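You operate a simulated robot arm through the tools that you are given. There is no shell and no other tool. Be economical: measure what you need, move in short steps, check, and stop when the job is done.

Carry out the task below with a simulated robot arm. There is one attempt and no reset: what you move stays moved.

JOB
Measure both loose bars; stand each in the bay of its width.
Fine: use the caliper and leave its jaw drawn back; the racked bar stays. Set down upright: bar.

It is judged by the outcome, as a careful person would: the job done as asked, and still so three seconds after it is handed in. It fails if anything else is knocked over, pushed out of place, dropped, spilled or broken.

ROBOT AND FRAMES
A 6-joint arm with a two-finger gripper on a trunk, on a base that drives. Base frame: it is fixed to the floor where the robot stands at the start and does not move with it; the origin is under the middle of the robot, x ahead of it, y to its left, z up; the surface under the hand at the start is at about z = 0.9. Lengths are in m, angles in rad, forces in N, time in s.
It reaches about 1.298 m from its shoulder. Its first joint turns from -2.601 to 2.601 rad. Places, roughly: bed of the caliper [0.7, 0.1, 0.9]. Payload 1.57 kg.
The tool frame sits at the grasp point between the pads (the TCP): z along the fingers, y along the line on which they close. The tips reach 0.021 m beyond it. Largest opening 0.07 m; the body of the gripper starts 0.05 m behind the TCP.
Orientation is told as [roll, pitch, yaw] about the base's x, y, z axes, in that order, counted from this pose: with the fingers straight down and closing along the base's y, the tool's x points along the base's -x, its y along +y and its z along -z.

CONTROLS
- The arm moves only by the tool apply_moves. Its argument "plan" is text: rows parted by semicolons, each of 7 numbers parted by spaces: the shift along the tool's x, y, z in m, then the turn, a rotation vector about the tool's x, y, z in rad, then the finger opening in m, from 0 to 0.07. In form: tx ty tz wx wy wz grip; .... A call has 1 to 12 rows; each row is the pose to reach, as a shift and turn from the pose commanded when the call began, along the tool's axes at that moment. Rows are played at 5 a second. More than 0.05 m and 0.15 rad between two rows, or a gripper value outside its range, and nothing of the call is played. Where a pose cannot be reached the arm comes as near as it can. A force on the tool above 90 N (or 10 N above the force at the start of the call, whichever is more), or a blocked arm, ends the call early, and 0.2 s more pass. Each finger halts on what it meets, pressing with about 30 N; the grip force reading is that of the motor and also rises with nothing between the fingers. The clock runs only during rows and for 0.2 s after the last one: add rows that repeat a pose to give the fingers time. It gives the time, the measured TCP pose, the force on the tool (base axes), the opening and the grip force at its end, in the units of the frame above (readings bear some noise), with the torque about the TCP (base axes, N m) and any sound that the robot's microphone picked up.
- Cameras (640 x 400 px; columns grow to the right, rows downward): "scene" is now at [0.0312, 0.1876, 1.8392]; the picture's right is [0.12, -0.99, 0.00], its down [-0.74, -0.09, -0.66] and it looks along [0.66, 0.08, -0.75] (base axes); focal length 250 px, centre (320, 200). "wrist" rides on the gripper at [0.079, 0.004, -0.081] in the tool frame; the picture's right is [-0.05, 1.00, 0.00], its down [-0.67, -0.04, -0.74] and it looks along [-0.74, -0.04, 0.67] (tool axes); focal length 256 px, centre (320, 200). There is no depth. A picture from a camera that has moved, and an enlarged one, comes with that camera's place and axes in the base frame and with its lens.
- camera(camera): a new picture of that camera. It takes no simulated time.
- slide_trunk(by): slides the trunk up (or, below 0, down) by that many m; the arm and the scene camera ride with it, the base frame stays. It gives what a move gives, with no picture.
- roll_base(legs): drives the robot by 1 to 6 legs, each [ahead, turn to the left] in m and rad, along the robot's own axes; the way and the turn of a leg run together, so that a leg with both is an arc; at most 1.5 m and 3.142 rad a leg. The arm and the cameras ride along, it lands a little off, and it stops where it bumps. It gives what a move gives.
- head_to(pan, tilt): turns the head with the scene camera to pan (to the left, within 2.705 rad either way) and tilt (down, from -0.506 to 1.204), counted from straight ahead of the robot. It gives what a move gives.
- enlarge(camera, box): a new picture of the part [left, top, right, bottom] of that camera's present view, enlarged. It takes no simulated time.
- sign_off(): hands the job in; it is judged then, once.

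Go step by step. Nothing tells you exact positions but the pictures and the camera data: compare them with the known pose of the tool, close in by small moves and look again before you grip or let go. The budget is 120 turns and 82 pictures, counting those below and the enlarged ones. Unless the task says otherwise, let go and move clear before handing in, and close with one line.

The tools are called after "Request:" as name(argument=value, ...) on one line, values as JSON. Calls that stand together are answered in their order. apply_moves: Moves the arm, as the interface text tells. Its arguments: {"type":"object","properties":{"plan":{"type":"string"}},"required":["plan"]} The other tools are called the same way: slide_trunk (by) slides the trunk up or down; roll_base (legs) drives the base; head_to (pan, tilt) turns the head that bears the scene camera; camera (camera) takes a picture; enlarge (camera, box) takes an enlarged picture of a part of a camera's view; sign_off () hands the job in.

At the start:

```text
time_s: 0.0
eef_pos: [0.7448, 0.2389, 1.1774]
ee_rot: [-0.002, 0.001, -0.011]
wrist_force: [-0.6, -0.1, -0.7]
torque: [-0.04, -0.03, -0.01]
grip_width: 0.07
grip_force: 0.0
trunk travel left (down, up): [-0.859, 0.111]
robot x, y, heading: [0.0019, 0.0091, -0.001]
head pan, tilt: [0.115, 0.846]
```

scene: 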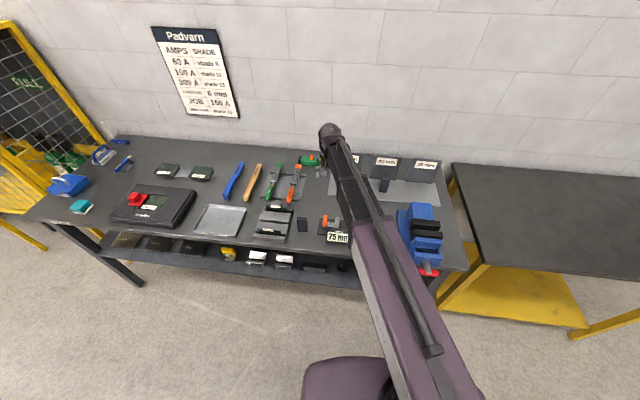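
wrist: 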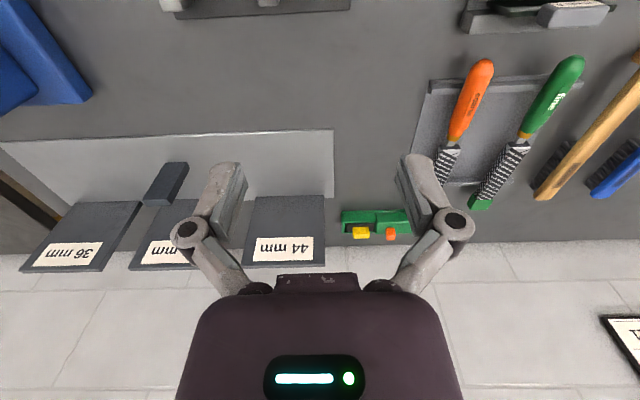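

I see a bench with a bay rack (36 mm, ?, 44 mm labels) near the wall, and a caliper with a "75 mm" read-out near the front. I'll look closer before moving.

Request:
enlarge(camera="scene", box=[180, 140, 340, 260])

Request:
enlarge(camera="scene", box=[300, 130, 460, 280])

Request:
enlarge(camera="wrist", box=[0, 0, 420, 280])

```text
3.33 times, centred on (260, 200) of scene
camera zoom: at [0.0312, 0.1876, 1.8392], right [0.12, -0.99, 0.0], down [-0.74, -0.09, -0.66], along [0.66, 0.08, -0.75], focal length 832 px, centre (520, 200)
```

zoom: 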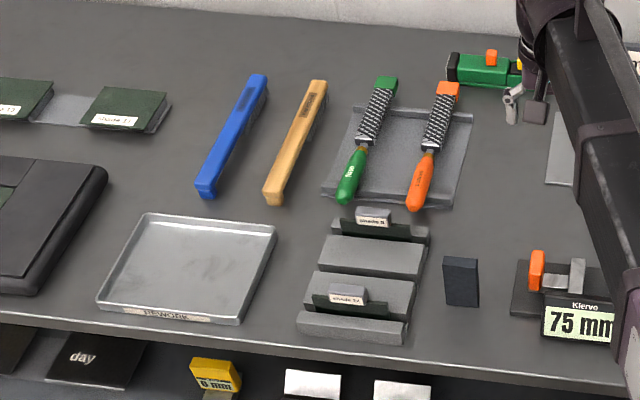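

```text
2.67 times, centred on (380, 205) of scene
camera zoom: at [0.0312, 0.1876, 1.8392], right [0.12, -0.99, 0.0], down [-0.74, -0.09, -0.66], along [0.66, 0.08, -0.75], focal length 666 px, centre (160, 187)
```

zoom: 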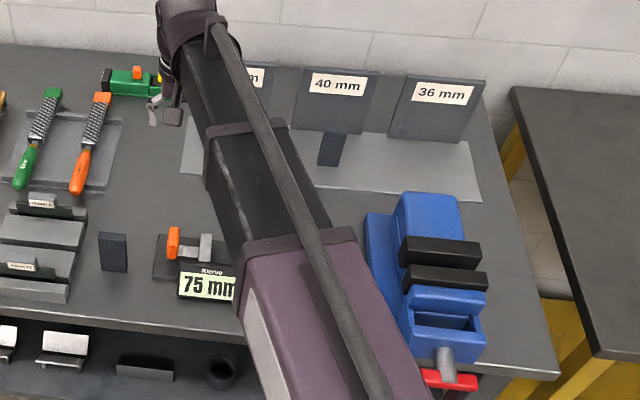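

```text
1.43 times, centred on (210, 140) of wrist
camera zoom: at [0.665, 0.2441, 1.2588], right [0.06, 1.0, 0.0], down [0.67, -0.04, 0.74], along [0.74, -0.05, -0.67], focal length 366 px, centre (477, 286)
```

zoom: 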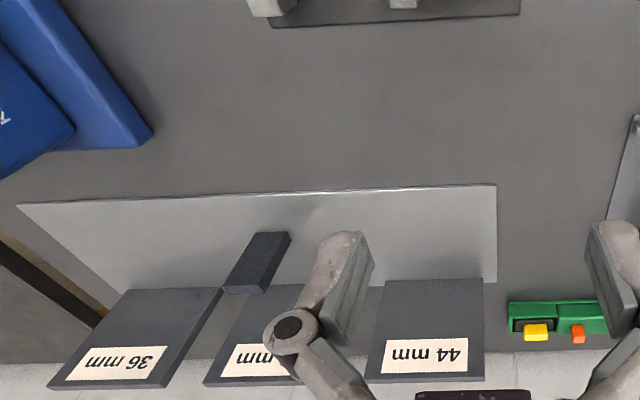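

The racked bar stands in the 40 mm bay, and one loose bar stands left of the caliper. The arm hides the rest, so I'll pull the hand back to see the caliper's area.

Request:
apply_moves(plan="0.04 0 0 0 0 0 0.07; 0.08 0 0 0 0 0 0.07; 0.12 0 0 0 0 0 0.07; 0.16 -0.02 0 0 0 0 0.07; 0.2 -0.04 0 0 0 0 0.07; 0.24 -0.06 0 0 0 0 0.07; 0.26 -0.08 0 0 0 0 0.07")

Request:
camera(camera="wrist")

Request:
camera(camera="scene")

```text
time_s: 1.6
eef_pos: [0.5117, 0.1674, 1.1771]
ee_rot: [-0.003, 0.003, -0.01]
wrist_force: [0.4, -0.6, -1.1]
torque: [0.03, 0.01, 0.0]
grip_width: 0.07
grip_force: 0.1
out of reach, approached as far as the arm can: row 7
trunk travel left (down, up): [-0.859, 0.111]
robot x, y, heading: [-0.0005, 0.0067, -0.001]
head pan, tilt: [0.115, 0.846]
```

```text
76 pictures are left
camera wrist: at [0.4323, 0.1732, 1.2588], right [0.06, 1.0, 0.0], down [0.67, -0.04, 0.74], along [0.74, -0.05, -0.67], focal length 256 px, centre (320, 200)
```

wrist: 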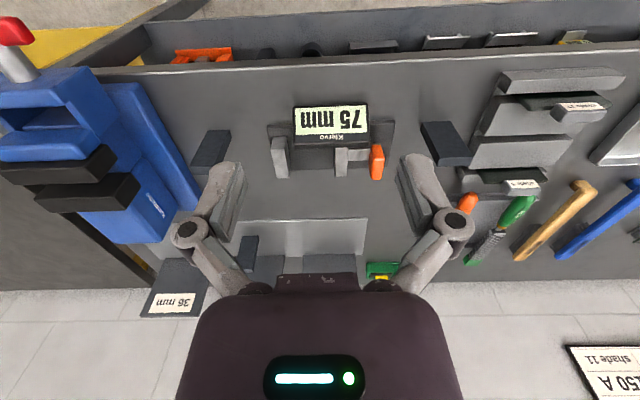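

```text
75 pictures are left
camera scene: at [0.032, 0.1874, 1.8392], right [0.12, -0.99, 0.0], down [-0.74, -0.09, -0.66], along [0.66, 0.08, -0.75], focal length 250 px, centre (320, 200)
```

scene: 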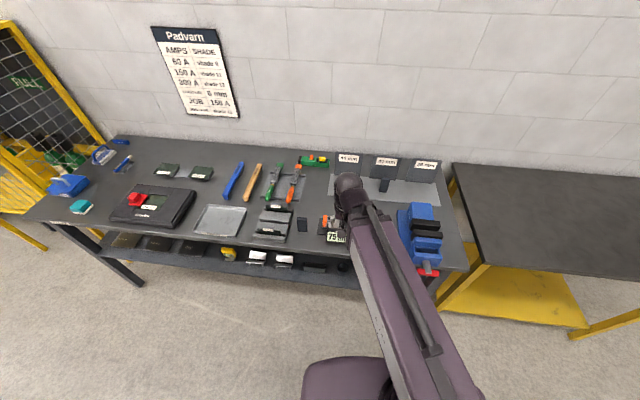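

Both loose bars are visible either side of the caliper. I'll enlarge for geometry.

Request:
enlarge(camera="wrist", box=[180, 80, 330, 200])

Request:
enlarge(camera="wrist", box=[250, 80, 480, 220])

Request:
enlarge(camera="scene", box=[280, 140, 460, 260])

```text
3.33 times, centred on (255, 140) of wrist
camera zoom: at [0.4323, 0.1732, 1.2588], right [0.06, 1.0, 0.0], down [0.67, -0.04, 0.74], along [0.74, -0.05, -0.67], focal length 853 px, centre (537, 400)
```

zoom: 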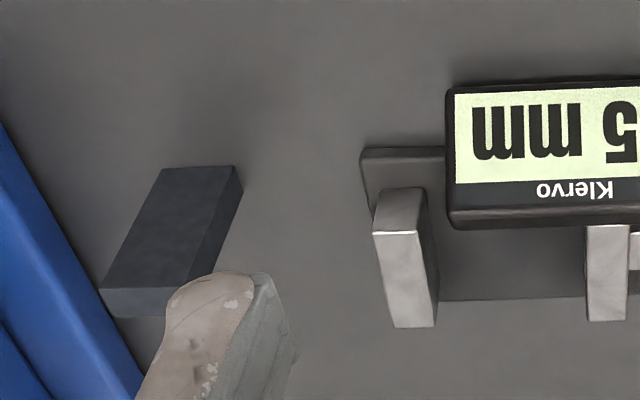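

```text
2.78 times, centred on (365, 150) of wrist
camera zoom: at [0.4323, 0.1732, 1.2588], right [0.06, 1.0, 0.0], down [0.67, -0.04, 0.74], along [0.74, -0.05, -0.67], focal length 712 px, centre (195, 339)
```

zoom: 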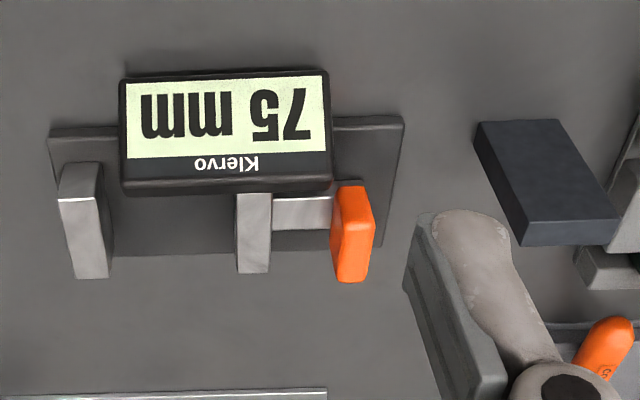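

```text
3.33 times, centred on (370, 200) of scene
camera zoom: at [0.032, 0.1874, 1.8392], right [0.12, -0.99, 0.0], down [-0.74, -0.09, -0.66], along [0.66, 0.08, -0.75], focal length 832 px, centre (153, 200)
```

zoom: 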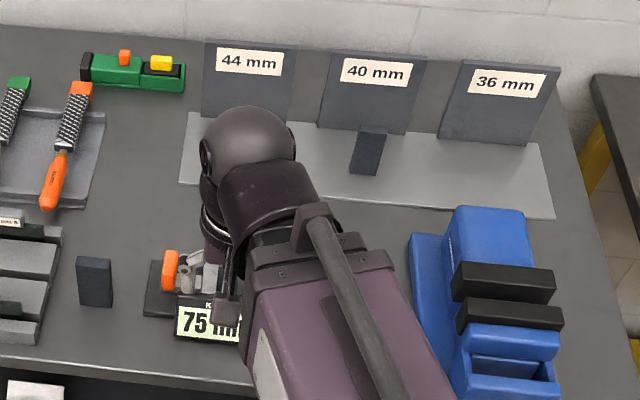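

The left loose bar is about 44 mm wide, at roughly x 0.66, y 0.34. The right one is about 36 mm wide, at roughly x 0.66, y -0.005. I'll go above the left bar and check alignment.

Request:
apply_moves(plan="-0.02 0.04 0 0 0 0 0.07; -0.05 0.08 0 0 0 0 0.07; -0.08 0.12 0 0 0 0 0.07; -0.11 0.155 0.02 0 0 0 0.07; -0.14 0.172 0.05 0 0 0 0.07; -0.152 0.172 0.09 0 0 0 0.07; -0.152 0.172 0.09 0 0 0 0.07")

Request:
camera(camera="wrist")

Request:
enlarge(camera="scene", box=[250, 140, 450, 260])

```text
refused: row 4 steps farther than a row can; nothing moved
```

```text
71 pictures are left
camera wrist: at [0.4323, 0.1732, 1.2588], right [0.06, 1.0, 0.0], down [0.67, -0.04, 0.74], along [0.74, -0.05, -0.67], focal length 256 px, centre (320, 200)
```

wrist: 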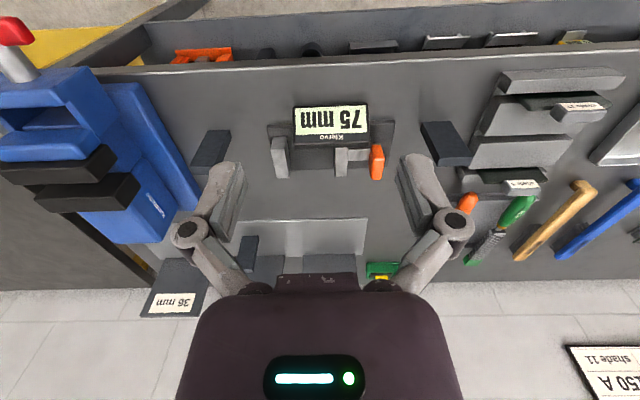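

```text
3.20 times, centred on (350, 200) of scene
camera zoom: at [0.032, 0.1874, 1.8392], right [0.12, -0.99, 0.0], down [-0.74, -0.09, -0.66], along [0.66, 0.08, -0.75], focal length 799 px, centre (224, 200)
```

zoom: 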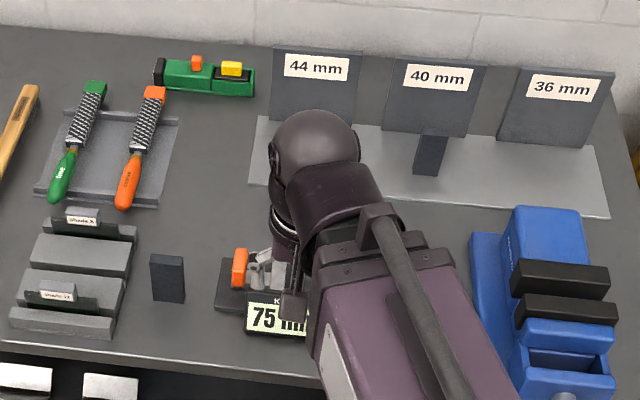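

The step was too big, so I'll split it into smaller rows.

Request:
apply_moves(plan="-0.02 0.035 0 0 0 0 0.07; -0.045 0.07 0 0 0 0 0.07; -0.07 0.105 0 0 0 0 0.07; -0.095 0.14 0.01 0 0 0 0.07; -0.12 0.165 0.03 0 0 0 0.07; -0.14 0.172 0.06 0 0 0 0.07; -0.152 0.172 0.09 0 0 0 0.07; -0.152 0.172 0.09 0 0 0 0.07")

Request:
camera(camera="wrist")

Request:
enlarge(camera="scene", box=[250, 140, 450, 260])

```text
time_s: 3.4
eef_pos: [0.6603, 0.3394, 1.1771]
ee_rot: [0.0, 0.0, -0.01]
wrist_force: [0.0, -0.3, 0.3]
torque: [0.04, -0.03, 0.01]
grip_width: 0.0696
grip_force: 0.0
out of reach, approached as far as the arm can: row 4, 5, 6, 7, 8
trunk travel left (down, up): [-0.859, 0.111]
robot x, y, heading: [-0.0004, 0.0102, 0.002]
head pan, tilt: [0.115, 0.846]
```

```text
69 pictures are left
camera wrist: at [0.5804, 0.3445, 1.259], right [0.06, 1.0, 0.0], down [0.67, -0.04, 0.75], along [0.74, -0.05, -0.67], focal length 256 px, centre (320, 200)
```

wrist: 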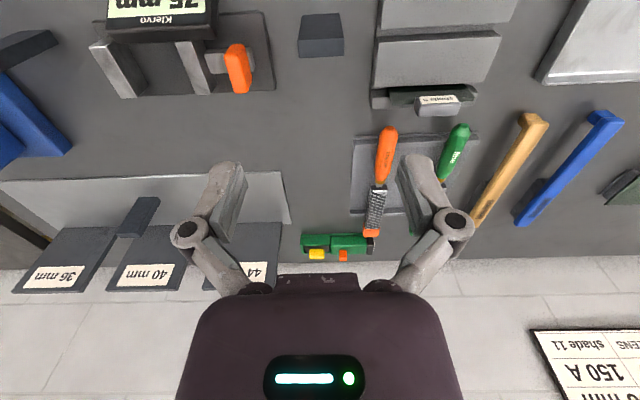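

```text
3.20 times, centred on (350, 200) of scene
camera zoom: at [0.0308, 0.1874, 1.8392], right [0.12, -0.99, 0.0], down [-0.74, -0.09, -0.66], along [0.66, 0.08, -0.75], focal length 799 px, centre (224, 200)
```

zoom: 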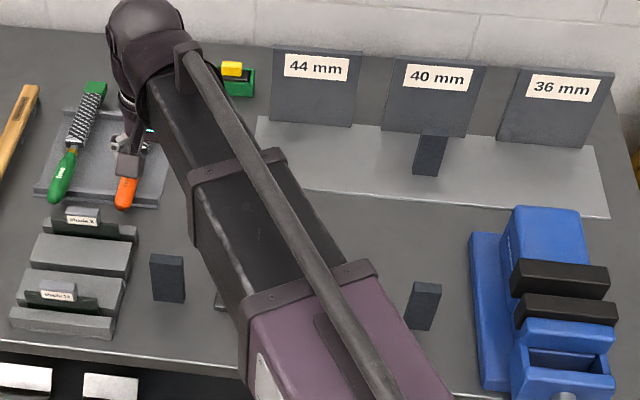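

The arm can't go lower with the trunk this high, so I'll lower the trunk, which keeps the hand above the bar.

Request:
slide_trunk(by=-0.12)

Request:
camera(camera="wrist")

```text
time_s: 4.9
eef_pos: [0.6594, 0.3387, 1.0575]
ee_rot: [-0.001, 0.001, -0.01]
wrist_force: [0.3, 0.0, -0.7]
torque: [0.0, -0.02, 0.01]
grip_width: 0.0698
grip_force: 0.1
trunk travel left (down, up): [-0.739, 0.231]
robot x, y, heading: [-0.003, 0.0093, 0.003]
head pan, tilt: [0.115, 0.846]
```

```text
67 pictures are left
camera wrist: at [0.5806, 0.3446, 1.1389], right [0.06, 1.0, 0.0], down [0.67, -0.04, 0.74], along [0.74, -0.05, -0.67], focal length 256 px, centre (320, 200)
```

wrist: 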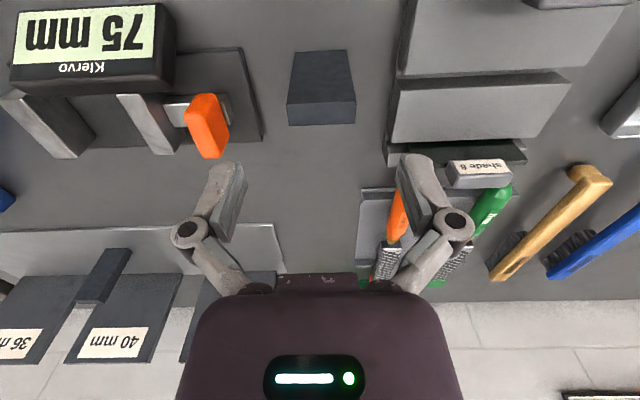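

The bar centre is about (0.6635, 0.3405), its top about 0.988. I'll align laterally, then try lowering.

Request:
apply_moves(plan="-0.004 0.002 -0.03 0 0 0 0.07; -0.004 0.002 -0.03 0 0 0 0.07")

Request:
slide_trunk(by=-0.15)

Request:
camera(camera="wrist")

```text
time_s: 5.5
eef_pos: [0.6629, 0.3428, 1.0581]
ee_rot: [0.0, 0.001, -0.011]
wrist_force: [0.3, 0.3, 0.2]
torque: [-0.01, -0.02, 0.01]
grip_width: 0.0699
grip_force: 0.0
out of reach, approached as far as the arm can: row 1, 2
trunk travel left (down, up): [-0.739, 0.231]
robot x, y, heading: [-0.003, 0.0117, 0.004]
head pan, tilt: [0.115, 0.846]
```

```text
time_s: 6.8
eef_pos: [0.6615, 0.3391, 0.9448]
ee_rot: [-0.002, -0.004, -0.012]
wrist_force: [2.3, 1.8, 40.1]
torque: [-0.13, 0.17, -0.03]
grip_width: 0.0706
grip_force: 0.3
trunk travel left (down, up): [-0.624, 0.346]
robot x, y, heading: [0.0022, 0.0106, 0.002]
head pan, tilt: [0.115, 0.846]
stopped: the force on the tool passed its limit at 144 N (the readings are from after the stop); the commanded pose is now the measured one
```

```text
66 pictures are left
camera wrist: at [0.5827, 0.3454, 1.0254], right [0.07, 1.0, 0.0], down [0.66, -0.04, 0.75], along [0.75, -0.05, -0.66], focal length 256 px, centre (320, 200)
```

wrist: 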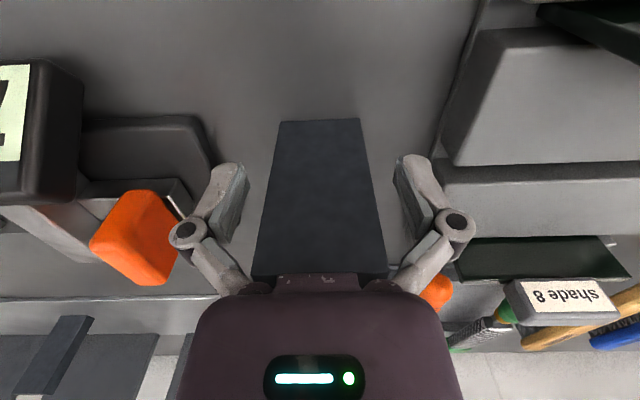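

The hand's body touched the bar's top because the arm had not risen first; the bar still stands. I'll raise slightly to relieve the load.

Request:
apply_moves(plan="0 0 -0.01 0 0 0 0.07; 0 0 -0.02 0 0 0 0.07; 0 0 -0.02 0 0 0 0.07")

Request:
camera(camera="wrist")

Request:
camera(camera="scene")

```text
time_s: 7.5
eef_pos: [0.6631, 0.3389, 0.943]
ee_rot: [-0.001, -0.003, -0.012]
wrist_force: [2.8, 3.1, 37.5]
torque: [0.01, 0.13, -0.04]
grip_width: 0.0711
grip_force: 6.3
out of reach, approached as far as the arm can: row 1, 2, 3
trunk travel left (down, up): [-0.624, 0.346]
robot x, y, heading: [0.0009, 0.0092, 0.004]
head pan, tilt: [0.115, 0.846]
```

```text
65 pictures are left
camera wrist: at [0.5822, 0.3452, 1.0253], right [0.07, 1.0, 0.0], down [0.66, -0.04, 0.75], along [0.75, -0.05, -0.66], focal length 256 px, centre (320, 200)
```

wrist: 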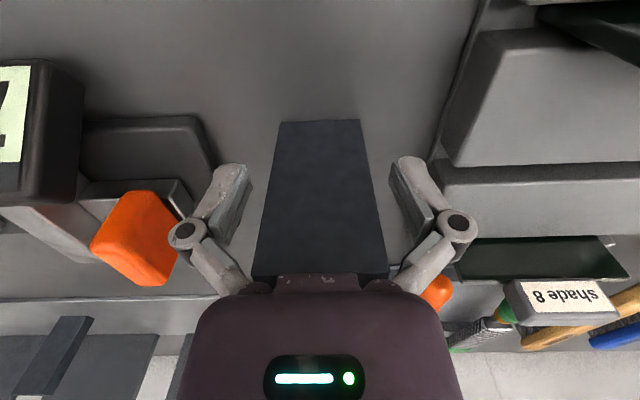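

```text
64 pictures are left
camera scene: at [0.0279, 0.1861, 1.6044], right [0.12, -0.99, 0.0], down [-0.74, -0.09, -0.66], along [0.66, 0.08, -0.75], focal length 250 px, centre (320, 200)
```

scene: 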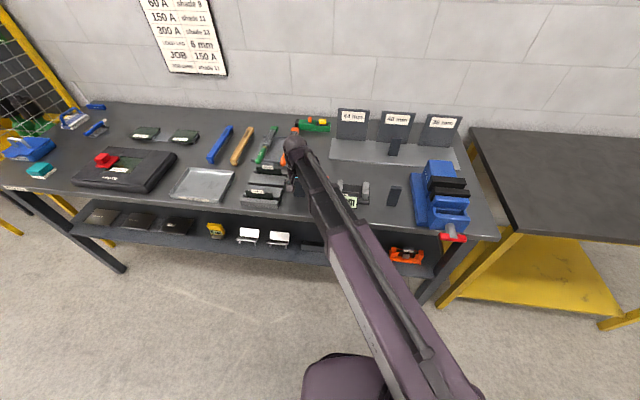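

It seems the arm does not move vertically at all; height comes from the trunk. I'll raise the trunk a little to relieve the contact.

Request:
slide_trunk(by=0.025)

Request:
camera(camera="wrist")

```text
time_s: 8.3
eef_pos: [0.663, 0.3403, 0.9665]
ee_rot: [-0.001, -0.003, -0.012]
wrist_force: [-0.3, -0.8, 0.2]
torque: [0.0, 0.0, -0.03]
grip_width: 0.0702
grip_force: 0.1
trunk travel left (down, up): [-0.649, 0.321]
robot x, y, heading: [0.0006, 0.0117, 0.003]
head pan, tilt: [0.115, 0.846]
```

```text
63 pictures are left
camera wrist: at [0.5842, 0.346, 1.0485], right [0.07, 1.0, 0.0], down [0.66, -0.04, 0.75], along [0.74, -0.05, -0.67], focal length 256 px, centre (320, 200)
```

wrist: 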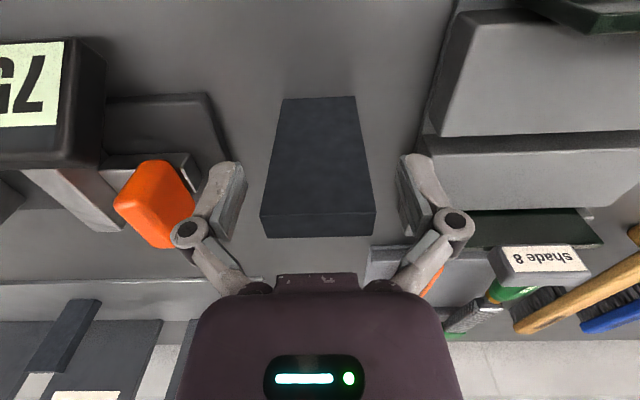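

The bar stands free between the fingers at the right height. Closing on it.

Request:
apply_moves(plan="0 0 0 0 0 0 0.055; 0 0 0 0 0 0 0.045; 0 0 0 0 0 0 0.03; 0 0 0 0 0 0 0.03; 0 0 0 0 0 0 0.03")

```text
time_s: 9.5
eef_pos: [0.6636, 0.3404, 0.967]
ee_rot: [-0.002, -0.001, -0.012]
wrist_force: [-0.4, -1.1, 0.9]
torque: [-0.16, 0.04, -0.01]
grip_width: 0.044
grip_force: 29.2
trunk travel left (down, up): [-0.649, 0.321]
robot x, y, heading: [0.0003, 0.0094, 0.003]
head pan, tilt: [0.115, 0.846]
```

Gripped: the width reads 44 mm. Lifting with the trunk, then moving toward the caliper.

Request:
slide_trunk(by=0.11)

Request:
apply_moves(plan="0 -0.04 0 0 0 0 0.03; 0 -0.08 0 0 0 0 0.03; 0 -0.12 0 0 0 0 0.03; 0 -0.16 0 0 0 0 0.03; 0 -0.2 0 0 0 0 0.03; 0 -0.2 0 0 0 0 0.03")

Request:
camera(camera="wrist")

```text
time_s: 10.9
eef_pos: [0.6629, 0.3414, 1.0772]
ee_rot: [-0.002, -0.002, -0.01]
wrist_force: [0.1, -0.1, -4.4]
torque: [0.0, 0.04, 0.01]
grip_width: 0.0439
grip_force: 30.0
trunk travel left (down, up): [-0.759, 0.211]
robot x, y, heading: [0.0007, 0.0114, 0.006]
head pan, tilt: [0.115, 0.846]
```

```text
time_s: 12.3
eef_pos: [0.6605, 0.1446, 1.078]
ee_rot: [-0.001, -0.002, -0.011]
wrist_force: [0.4, -0.5, -5.5]
torque: [-0.03, 0.01, -0.02]
grip_width: 0.0438
grip_force: 29.8
out of reach, approached as far as the arm can: row 2, 5, 6
trunk travel left (down, up): [-0.759, 0.211]
robot x, y, heading: [-0.0048, 0.0131, 0.0]
head pan, tilt: [0.115, 0.846]
```

```text
62 pictures are left
camera wrist: at [0.5811, 0.1491, 1.1583], right [0.06, 1.0, 0.0], down [0.67, -0.04, 0.75], along [0.74, -0.05, -0.67], focal length 256 px, centre (320, 200)
```

wrist: 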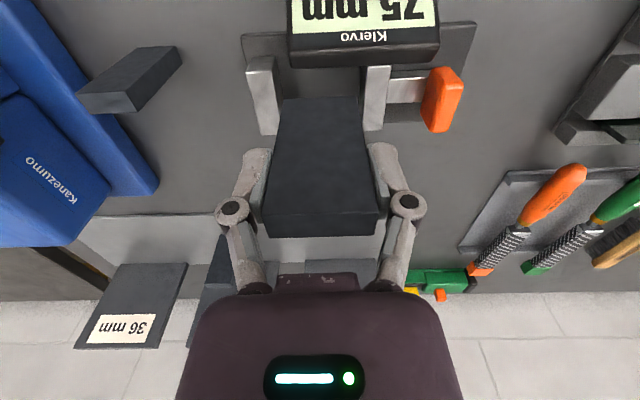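

Jaws are at about y 0.104 and 0.182, x 0.661–0.720. I'll centre the bar at (0.692, 0.143) and look again lower.

Request:
apply_moves(plan="-0.016 -0.001 0 0 0 0 0.03; -0.032 -0.001 0 0 0 0 0.03; -0.032 -0.001 0 0 0 0 0.03")

Request:
camera(camera="wrist")

Request:
enlarge(camera="scene", box=[270, 130, 470, 260])

```text
time_s: 13.1
eef_pos: [0.694, 0.1407, 1.0781]
ee_rot: [-0.001, -0.003, -0.01]
wrist_force: [-0.6, 0.6, -3.8]
torque: [-0.03, 0.0, -0.01]
grip_width: 0.0436
grip_force: 30.4
trunk travel left (down, up): [-0.759, 0.211]
robot x, y, heading: [-0.0016, 0.0089, 0.004]
head pan, tilt: [0.115, 0.846]
```

```text
61 pictures are left
camera wrist: at [0.6136, 0.1464, 1.1584], right [0.06, 1.0, 0.0], down [0.67, -0.04, 0.75], along [0.74, -0.05, -0.67], focal length 256 px, centre (320, 200)
```

wrist: 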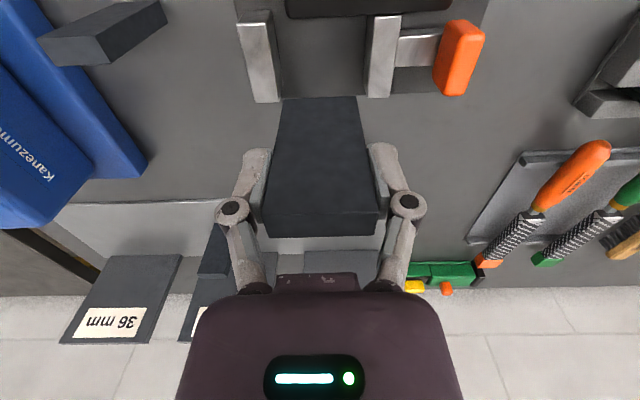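

```text
3.08 times, centred on (370, 195) of scene
camera zoom: at [0.0316, 0.1876, 1.739], right [0.12, -0.99, 0.0], down [-0.74, -0.09, -0.66], along [0.66, 0.08, -0.75], focal length 768 px, centre (166, 215)
```

zoom: 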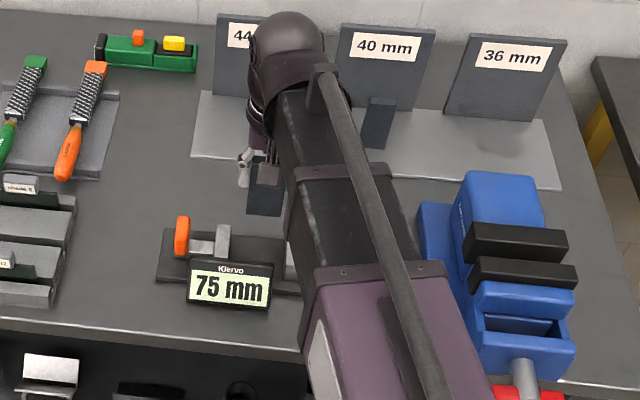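

Alignment is good (gap middle about y 0.142). Lowering.

Request:
slide_trunk(by=-0.09)

Request:
camera(camera="wrist")

```text
time_s: 14.3
eef_pos: [0.6945, 0.1404, 0.9867]
ee_rot: [-0.003, -0.002, -0.012]
wrist_force: [-1.0, -0.8, -4.1]
torque: [0.02, 0.0, 0.01]
grip_width: 0.0436
grip_force: 29.5
trunk travel left (down, up): [-0.669, 0.301]
robot x, y, heading: [0.0014, 0.0113, 0.001]
head pan, tilt: [0.115, 0.846]
```

```text
59 pictures are left
camera wrist: at [0.6137, 0.1464, 1.0684], right [0.06, 1.0, 0.0], down [0.67, -0.04, 0.75], along [0.74, -0.05, -0.67], focal length 256 px, centre (320, 200)
```

wrist: 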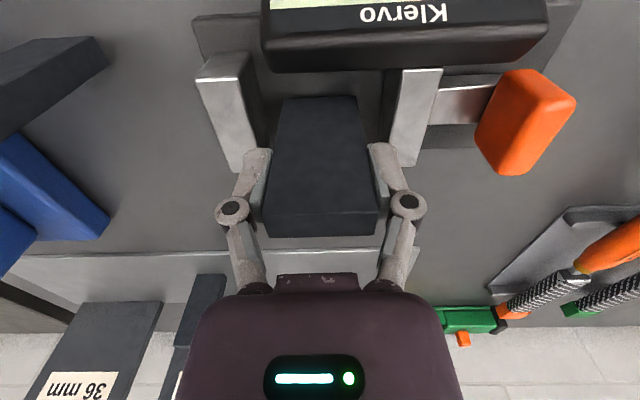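

Request:
slide_trunk(by=-0.008)

```text
time_s: 14.9
eef_pos: [0.693, 0.1408, 0.9794]
ee_rot: [-0.003, -0.001, -0.012]
wrist_force: [-1.0, -1.4, -5.1]
torque: [0.02, -0.01, 0.01]
grip_width: 0.0441
grip_force: 29.6
trunk travel left (down, up): [-0.661, 0.309]
robot x, y, heading: [-0.0002, 0.0087, -0.0]
head pan, tilt: [0.115, 0.846]
```

Request:
slide_trunk(by=-0.003)

Request:
slide_trunk(by=-0.002)

```text
time_s: 15.4
eef_pos: [0.6921, 0.1411, 0.9773]
ee_rot: [-0.002, -0.002, -0.012]
wrist_force: [2.0, 1.1, 17.8]
torque: [-0.01, -0.11, 0.05]
grip_width: 0.0439
grip_force: 30.0
trunk travel left (down, up): [-0.658, 0.312]
robot x, y, heading: [0.0016, 0.0068, 0.003]
head pan, tilt: [0.115, 0.846]
```

```text
time_s: 15.9
eef_pos: [0.6921, 0.1408, 0.9747]
ee_rot: [-0.002, -0.001, -0.013]
wrist_force: [1.8, 0.8, 17.8]
torque: [0.06, -0.09, -0.13]
grip_width: 0.0441
grip_force: 30.3
trunk travel left (down, up): [-0.656, 0.314]
robot x, y, heading: [0.0007, 0.0099, 0.002]
head pan, tilt: [0.115, 0.846]
```

The bar is seated on the caliper bed. Releasing gently and rising.

Request:
apply_moves(plan="0 0 0 0 0 0 0.05; 0 0 0 0 0 0 0.055; 0 0 0 0 0 0 0.055")

Request:
slide_trunk(by=0.11)

Request:
camera(camera="wrist")

```text
time_s: 16.7
eef_pos: [0.6933, 0.1414, 0.9737]
ee_rot: [-0.002, -0.003, -0.011]
wrist_force: [0.2, 0.0, -0.7]
torque: [0.02, -0.04, -0.03]
grip_width: 0.055
grip_force: 0.1
trunk travel left (down, up): [-0.656, 0.314]
robot x, y, heading: [0.0037, 0.0098, 0.001]
head pan, tilt: [0.115, 0.846]
```

```text
time_s: 18.2
eef_pos: [0.6933, 0.1401, 1.0841]
ee_rot: [-0.002, -0.002, -0.013]
wrist_force: [0.9, -0.7, 0.8]
torque: [-0.02, 0.0, 0.02]
grip_width: 0.0548
grip_force: 0.0
trunk travel left (down, up): [-0.766, 0.204]
robot x, y, heading: [-0.0001, 0.0108, -0.001]
head pan, tilt: [0.115, 0.846]
```

```text
58 pictures are left
camera wrist: at [0.6135, 0.1464, 1.1655], right [0.07, 1.0, 0.0], down [0.66, -0.04, 0.75], along [0.74, -0.05, -0.67], focal length 256 px, centre (320, 200)
```

wrist: 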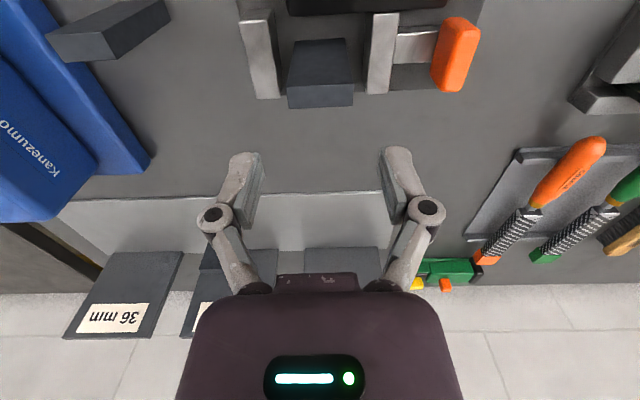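

The bar stands between the jaws. Now a close look at the orange thumb piece.

Request:
enlarge(camera="wrist", box=[340, 0, 540, 125])

Request:
enlarge(camera="scene", box=[300, 170, 420, 245])

```text
3.20 times, centred on (440, 62) of wrist
camera zoom: at [0.6135, 0.1464, 1.1655], right [0.07, 1.0, 0.0], down [0.66, -0.04, 0.75], along [0.74, -0.05, -0.67], focal length 819 px, centre (-64, 640)
```

zoom: 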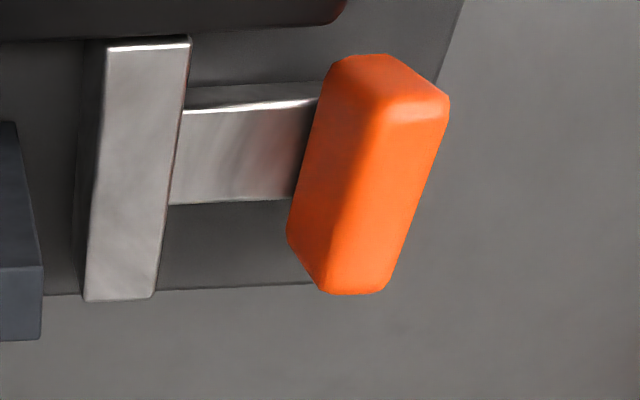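

```text
5.33 times, centred on (360, 208) of scene
camera zoom: at [0.0314, 0.1876, 1.746], right [0.12, -0.99, 0.0], down [-0.74, -0.09, -0.66], along [0.66, 0.08, -0.75], focal length 1331 px, centre (107, 160)
```

zoom: 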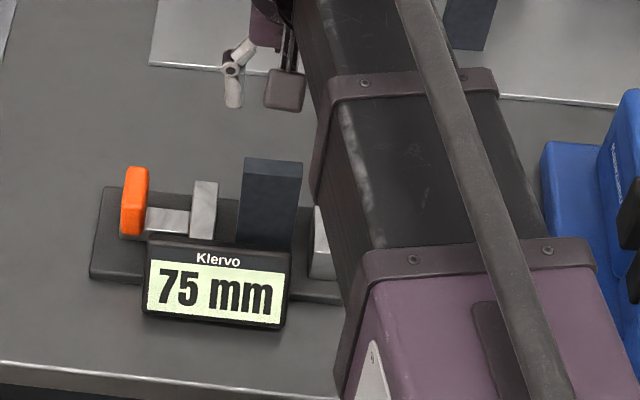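

The thumb is at about (0.6955, 0.2445), 17 mm thick, top z≈0.96. I'll go above it and lower the fingers around it.

Request:
apply_moves(plan="-0.001 0.035 0 0 0 0 0.05; -0.002 0.07 0 0 0 0 0.05; -0.002 0.104 0 0 0 0 0.05; -0.002 0.104 0 0 0 0 0.05")

Request:
slide_trunk(by=-0.09)

Request:
camera(camera="wrist")

```text
time_s: 19.2
eef_pos: [0.6961, 0.2421, 1.0841]
ee_rot: [-0.003, -0.002, -0.01]
wrist_force: [0.8, 0.6, 0.3]
torque: [-0.05, 0.01, 0.01]
grip_width: 0.0499
grip_force: 0.0
trunk travel left (down, up): [-0.766, 0.204]
robot x, y, heading: [-0.0005, 0.0083, 0.001]
head pan, tilt: [0.115, 0.846]
```

```text
time_s: 20.4
eef_pos: [0.6959, 0.2417, 0.9946]
ee_rot: [-0.004, -0.002, -0.012]
wrist_force: [-0.2, -0.5, -0.8]
torque: [-0.04, -0.01, 0.01]
grip_width: 0.0499
grip_force: 0.0
trunk travel left (down, up): [-0.676, 0.294]
robot x, y, heading: [0.0025, 0.0081, 0.002]
head pan, tilt: [0.115, 0.846]
```

```text
55 pictures are left
camera wrist: at [0.6165, 0.2476, 1.0756], right [0.07, 1.0, 0.0], down [0.66, -0.04, 0.75], along [0.74, -0.05, -0.67], focal length 256 px, centre (320, 200)
```

wrist: 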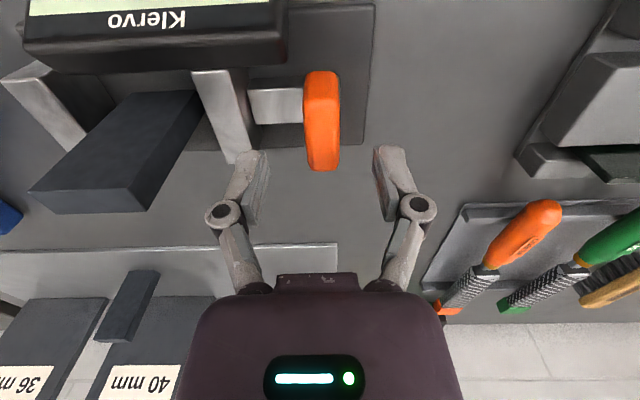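

Well aligned. Lowering to grip the top of the thumb.

Request:
slide_trunk(by=-0.024)

Request:
camera(camera="wrist")

```text
time_s: 21.1
eef_pos: [0.6964, 0.2411, 0.9709]
ee_rot: [-0.003, -0.003, -0.011]
wrist_force: [0.1, -0.6, 0.4]
torque: [-0.01, 0.0, -0.05]
grip_width: 0.05
grip_force: 0.0
trunk travel left (down, up): [-0.652, 0.318]
robot x, y, heading: [-0.0053, 0.0086, 0.003]
head pan, tilt: [0.115, 0.846]
```

```text
54 pictures are left
camera wrist: at [0.6164, 0.2476, 1.0516], right [0.07, 1.0, 0.0], down [0.66, -0.04, 0.75], along [0.74, -0.05, -0.67], focal length 256 px, centre (320, 200)
```

wrist: 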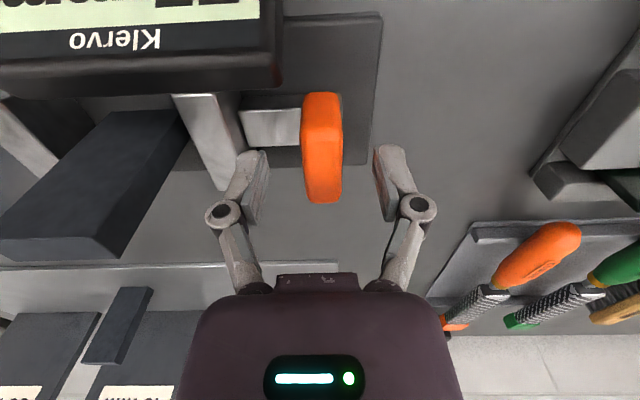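

Request:
apply_moves(plan="0 0 0 0 0 0 0.03; 0 0 0 0 0 0 0.008; 0 0 0 0 0 0 0.008; 0 -0.005 0 0 0 0 0.008; 0 -0.01 0 0 0 0 0.008; 0 -0.014 0 0 0 0 0.008; 0 -0.014 0 0 0 0 0.008")

Request:
enlarge(camera="scene", box=[300, 150, 440, 245])

```text
time_s: 22.7
eef_pos: [0.6958, 0.2272, 0.9707]
ee_rot: [-0.001, -0.002, -0.011]
wrist_force: [1.5, 1.5, 3.3]
torque: [0.0, -0.03, -0.08]
grip_width: 0.0176
grip_force: 32.4
trunk travel left (down, up): [-0.652, 0.318]
robot x, y, heading: [-0.0008, 0.0104, 0.002]
head pan, tilt: [0.115, 0.846]
```

```text
4.21 times, centred on (370, 198) of scene
camera zoom: at [0.0311, 0.1875, 1.6321], right [0.12, -0.99, 0.0], down [-0.74, -0.09, -0.66], along [0.66, 0.08, -0.75], focal length 1051 px, centre (110, 210)
```

zoom: 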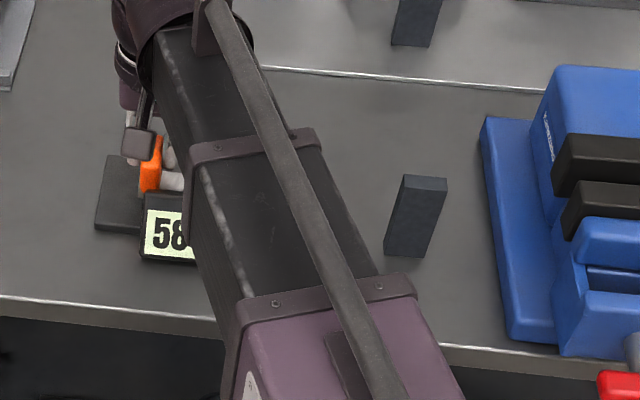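

The read-out dropped to about 58; the jaw slides smoothly. Continuing to close on the bar.

Request:
apply_moves(plan="0 -0.003 0 0 0 0 0.008; 0 -0.006 0 0 0 0 0.008; 0 -0.009 0 0 0 0 0.008; 0 -0.012 0 0 0 0 0.008; 0 -0.014 0 0 0 0 0.008")

Request:
camera(camera="wrist")

Request:
enlarge(camera="scene", box=[300, 150, 440, 245])

```text
time_s: 23.9
eef_pos: [0.6958, 0.2133, 0.9717]
ee_rot: [0.0, -0.001, -0.012]
wrist_force: [8.7, 2.1, 8.4]
torque: [0.09, -0.13, -0.16]
grip_width: 0.0177
grip_force: 31.8
trunk travel left (down, up): [-0.652, 0.318]
robot x, y, heading: [0.0009, 0.0079, -0.001]
head pan, tilt: [0.115, 0.846]
```

```text
52 pictures are left
camera wrist: at [0.6159, 0.219, 1.0516], right [0.07, 1.0, 0.0], down [0.66, -0.04, 0.75], along [0.74, -0.05, -0.67], focal length 256 px, centre (320, 200)
```

wrist: 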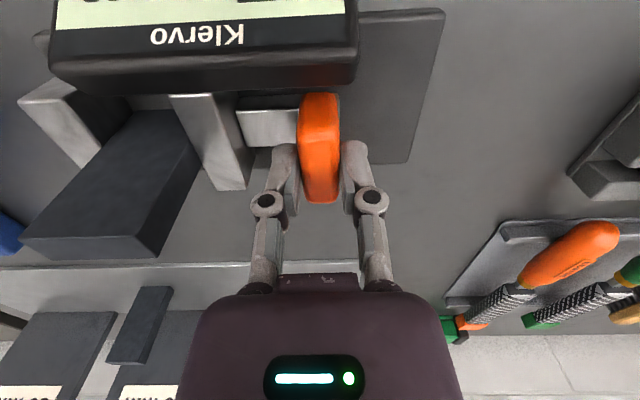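

```text
4.21 times, centred on (370, 198) of scene
camera zoom: at [0.0313, 0.1875, 1.6321], right [0.12, -0.99, 0.0], down [-0.74, -0.09, -0.66], along [0.66, 0.08, -0.75], focal length 1051 px, centre (110, 210)
```

zoom: 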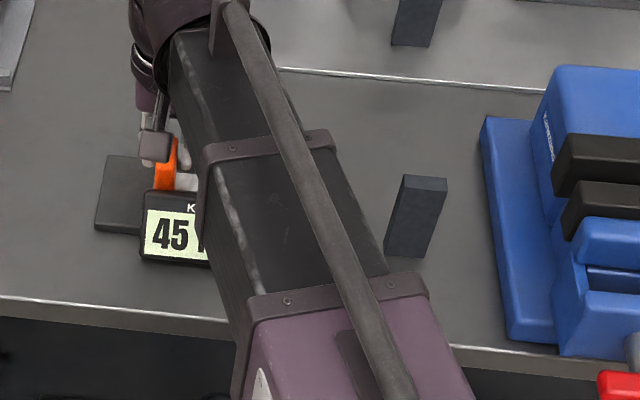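

Reads 45, nearly on the bar. A couple of mm more.

Request:
apply_moves(plan="0 -0.001 0 0 0 0 0.008; 0 -0.002 0 0 0 0 0.008; 0 -0.003 0 0 0 0 0.008; 0 -0.003 0 0 0 0 0.008")

Request:
enlarge(camera="scene", box=[300, 150, 440, 245])

Request:
camera(camera="wrist")

```text
time_s: 24.9
eef_pos: [0.6951, 0.2122, 0.9711]
ee_rot: [0.0, -0.002, -0.01]
wrist_force: [5.3, 12.4, 9.4]
torque: [0.31, -0.27, -0.16]
grip_width: 0.0177
grip_force: 32.1
trunk travel left (down, up): [-0.652, 0.318]
robot x, y, heading: [0.0017, 0.0055, -0.001]
head pan, tilt: [0.115, 0.846]
```

```text
4.21 times, centred on (370, 198) of scene
camera zoom: at [0.0309, 0.1887, 1.632], right [0.12, -0.99, 0.0], down [-0.74, -0.09, -0.66], along [0.66, 0.08, -0.75], focal length 1051 px, centre (110, 210)
```

zoom: 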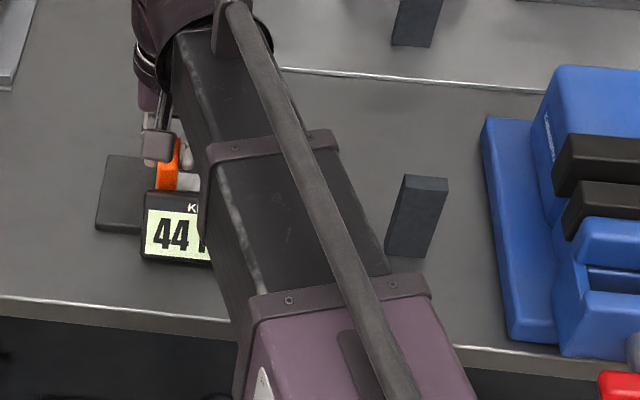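

```text
49 pictures are left
camera wrist: at [0.6159, 0.2177, 1.0516], right [0.06, 1.0, 0.0], down [0.66, -0.04, 0.75], along [0.74, -0.05, -0.67], focal length 256 px, centre (320, 200)
```

wrist: 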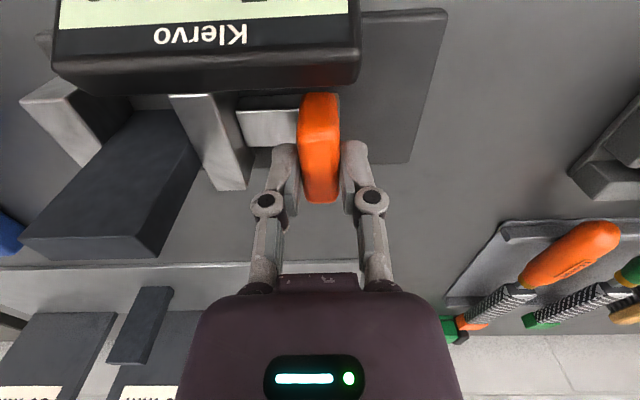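

The caliper shows 44 mm with contact force, so this bar belongs in the 44 mm bay. Drawing the jaw back.

Request:
apply_moves(plan="0 0.005 0 0 0 0 0.008; 0 0.01 0 0 0 0 0.008; 0 0.015 0 0 0 0 0.008; 0 0.02 0 0 0 0 0.008; 0 0.025 0 0 0 0 0.008; 0 0.029 0 0 0 0 0.008; 0 0.031 0 0 0 0 0.008; 0 0.031 0 0 0 0 0.008")

Request:
enlarge(camera="scene", box=[300, 150, 440, 245])

Request:
camera(camera="wrist")

```text
time_s: 26.7
eef_pos: [0.6955, 0.2432, 0.9711]
ee_rot: [-0.002, -0.003, -0.012]
wrist_force: [13.2, -1.0, 10.9]
torque: [0.01, 0.42, -0.11]
grip_width: 0.0175
grip_force: 31.8
trunk travel left (down, up): [-0.652, 0.318]
robot x, y, heading: [0.0018, 0.01, 0.001]
head pan, tilt: [0.115, 0.846]
```

```text
4.21 times, centred on (370, 198) of scene
camera zoom: at [0.0318, 0.1871, 1.6322], right [0.12, -0.99, 0.0], down [-0.74, -0.09, -0.66], along [0.66, 0.08, -0.75], focal length 1051 px, centre (110, 210)
```

zoom: 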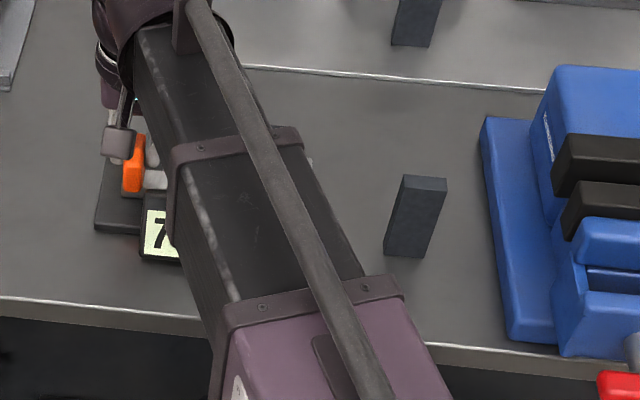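

```text
47 pictures are left
camera wrist: at [0.6163, 0.2476, 1.0514], right [0.07, 1.0, 0.0], down [0.66, -0.04, 0.75], along [0.75, -0.05, -0.67], focal length 256 px, centre (320, 200)
```

wrist: 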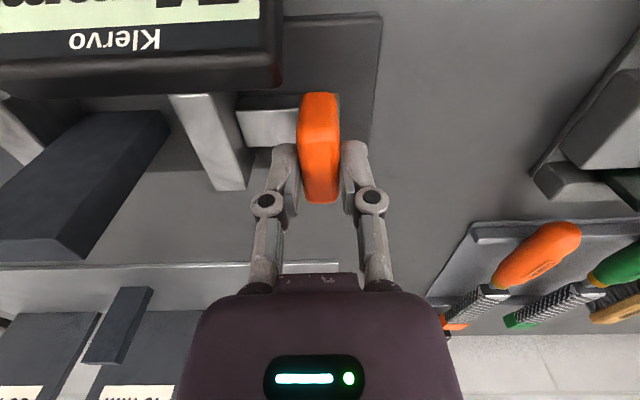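

The jaw is back (about 74–75). Releasing the thumb and rising.

Request:
apply_moves(plan="0 0 0 0 0 0 0.03; 0 0 0 0 0 0 0.045; 0 0 0 0 0 0 0.045")

Request:
slide_trunk(by=0.1)

Request:
apply_moves(plan="0 -0.04 0 0 0 0 0.065; 0 -0.08 0 0 0 0 0.065; 0.002 -0.116 0 0 0 0 0.065; 0.002 -0.116 0 0 0 0 0.065")

Request:
camera(camera="wrist")

Request:
enlarge(camera="scene", box=[300, 150, 440, 245])

```text
time_s: 27.5
eef_pos: [0.6956, 0.2424, 0.9702]
ee_rot: [-0.001, -0.001, -0.011]
wrist_force: [0.0, 0.5, -0.2]
torque: [-0.01, 0.01, 0.03]
grip_width: 0.045
grip_force: 0.0
trunk travel left (down, up): [-0.652, 0.318]
robot x, y, heading: [-0.0012, 0.0101, -0.002]
head pan, tilt: [0.115, 0.846]
```

```text
time_s: 28.8
eef_pos: [0.6956, 0.2413, 1.0706]
ee_rot: [-0.001, -0.002, -0.013]
wrist_force: [0.1, 0.4, 0.2]
torque: [0.04, -0.01, 0.03]
grip_width: 0.0449
grip_force: 0.1
trunk travel left (down, up): [-0.752, 0.218]
robot x, y, heading: [0.0005, 0.0088, -0.0]
head pan, tilt: [0.115, 0.846]
```

```text
time_s: 29.8
eef_pos: [0.6911, 0.1257, 1.0708]
ee_rot: [-0.002, -0.002, -0.012]
wrist_force: [0.3, 0.2, -0.2]
torque: [-0.01, -0.02, 0.01]
grip_width: 0.0649
grip_force: 0.1
trunk travel left (down, up): [-0.752, 0.218]
robot x, y, heading: [-0.0012, 0.0083, 0.005]
head pan, tilt: [0.115, 0.846]
```

```text
46 pictures are left
camera wrist: at [0.6111, 0.1314, 1.1515], right [0.06, 1.0, 0.0], down [0.66, -0.04, 0.75], along [0.74, -0.05, -0.67], focal length 256 px, centre (320, 200)
```

wrist: 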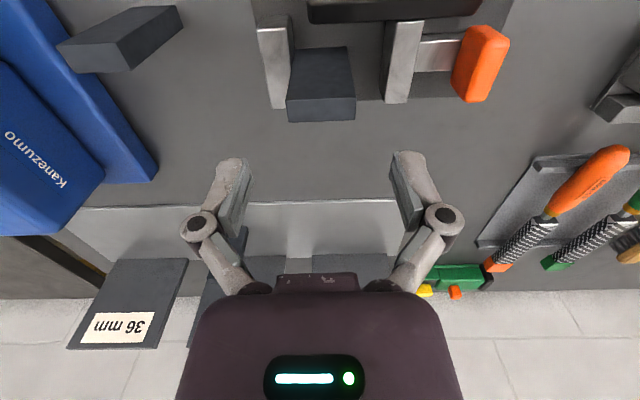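

```text
4.21 times, centred on (370, 198) of scene
camera zoom: at [0.0314, 0.1876, 1.732], right [0.12, -0.99, 0.0], down [-0.74, -0.09, -0.66], along [0.66, 0.08, -0.75], focal length 1051 px, centre (110, 210)
```

zoom: 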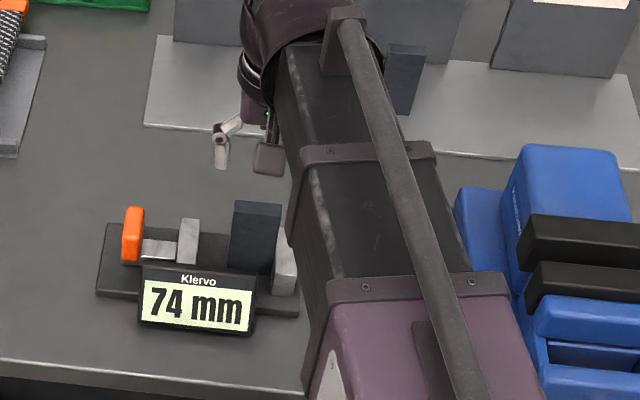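

The bar now leans against nothing, flush to the fixed jaw at y≈0.126, upright. Lowering in stages.

Request:
apply_moves(plan="-0.002 0 0 0 0 0 0.06; -0.002 0 0 0 0 0 0.06")

Request:
slide_trunk(by=-0.08)

Request:
camera(camera="wrist")

```text
time_s: 30.4
eef_pos: [0.6931, 0.1254, 1.0699]
ee_rot: [-0.002, -0.001, -0.011]
wrist_force: [0.5, -0.4, -0.5]
torque: [0.01, 0.03, 0.01]
grip_width: 0.0598
grip_force: 0.0
trunk travel left (down, up): [-0.752, 0.218]
robot x, y, heading: [-0.003, 0.0086, 0.002]
head pan, tilt: [0.115, 0.846]
```

```text
time_s: 31.6
eef_pos: [0.6925, 0.1256, 0.9902]
ee_rot: [-0.002, -0.001, -0.013]
wrist_force: [0.9, 0.7, 0.3]
torque: [0.0, 0.03, 0.05]
grip_width: 0.06
grip_force: 0.0
trunk travel left (down, up): [-0.672, 0.298]
robot x, y, heading: [0.0012, 0.0068, 0.006]
head pan, tilt: [0.115, 0.846]
```

```text
44 pictures are left
camera wrist: at [0.6134, 0.1315, 1.0716], right [0.07, 1.0, 0.0], down [0.66, -0.04, 0.75], along [0.74, -0.05, -0.67], focal length 256 px, centre (320, 200)
```

wrist: 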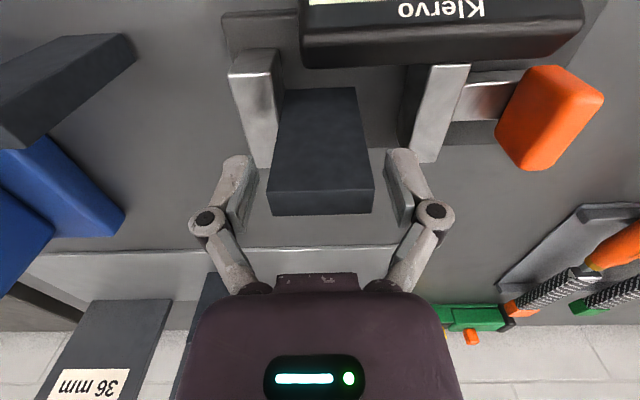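

Request:
slide_trunk(by=-0.012)

Request:
apply_moves(plan="0 0 0 0 0 0 0.05; 0 0 0 0 0 0 0.03; 0 0 0 0 0 0 0.03; 0 0 0 0 0 0 0.03")

Request:
slide_trunk(by=0.1)

Request:
camera(camera="wrist")

```text
time_s: 32.2
eef_pos: [0.6932, 0.1265, 0.978]
ee_rot: [0.0, -0.003, -0.011]
wrist_force: [0.9, -1.1, 0.7]
torque: [-0.04, 0.0, 0.0]
grip_width: 0.06
grip_force: 0.0
trunk travel left (down, up): [-0.66, 0.31]
robot x, y, heading: [-0.0002, 0.0065, 0.002]
head pan, tilt: [0.115, 0.846]
```

```text
time_s: 33.2
eef_pos: [0.6927, 0.127, 0.9786]
ee_rot: [0.0, -0.002, -0.013]
wrist_force: [0.4, 3.2, 3.4]
torque: [0.17, 0.01, -0.01]
grip_width: 0.0437
grip_force: 29.6
trunk travel left (down, up): [-0.66, 0.31]
robot x, y, heading: [0.0033, 0.0113, 0.002]
head pan, tilt: [0.115, 0.846]
```

```text
time_s: 34.5
eef_pos: [0.694, 0.1247, 1.0778]
ee_rot: [-0.003, -0.002, -0.012]
wrist_force: [-0.1, 0.0, -4.9]
torque: [-0.02, 0.02, 0.03]
grip_width: 0.044
grip_force: 29.9
trunk travel left (down, up): [-0.76, 0.21]
robot x, y, heading: [-0.003, 0.0128, 0.001]
head pan, tilt: [0.115, 0.846]
```

```text
43 pictures are left
camera wrist: at [0.6139, 0.1316, 1.1593], right [0.07, 1.0, 0.0], down [0.67, -0.04, 0.75], along [0.74, -0.05, -0.67], focal length 256 px, centre (320, 200)
```

wrist: 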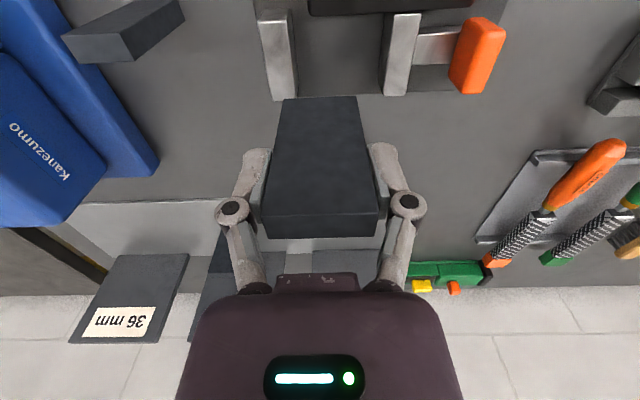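

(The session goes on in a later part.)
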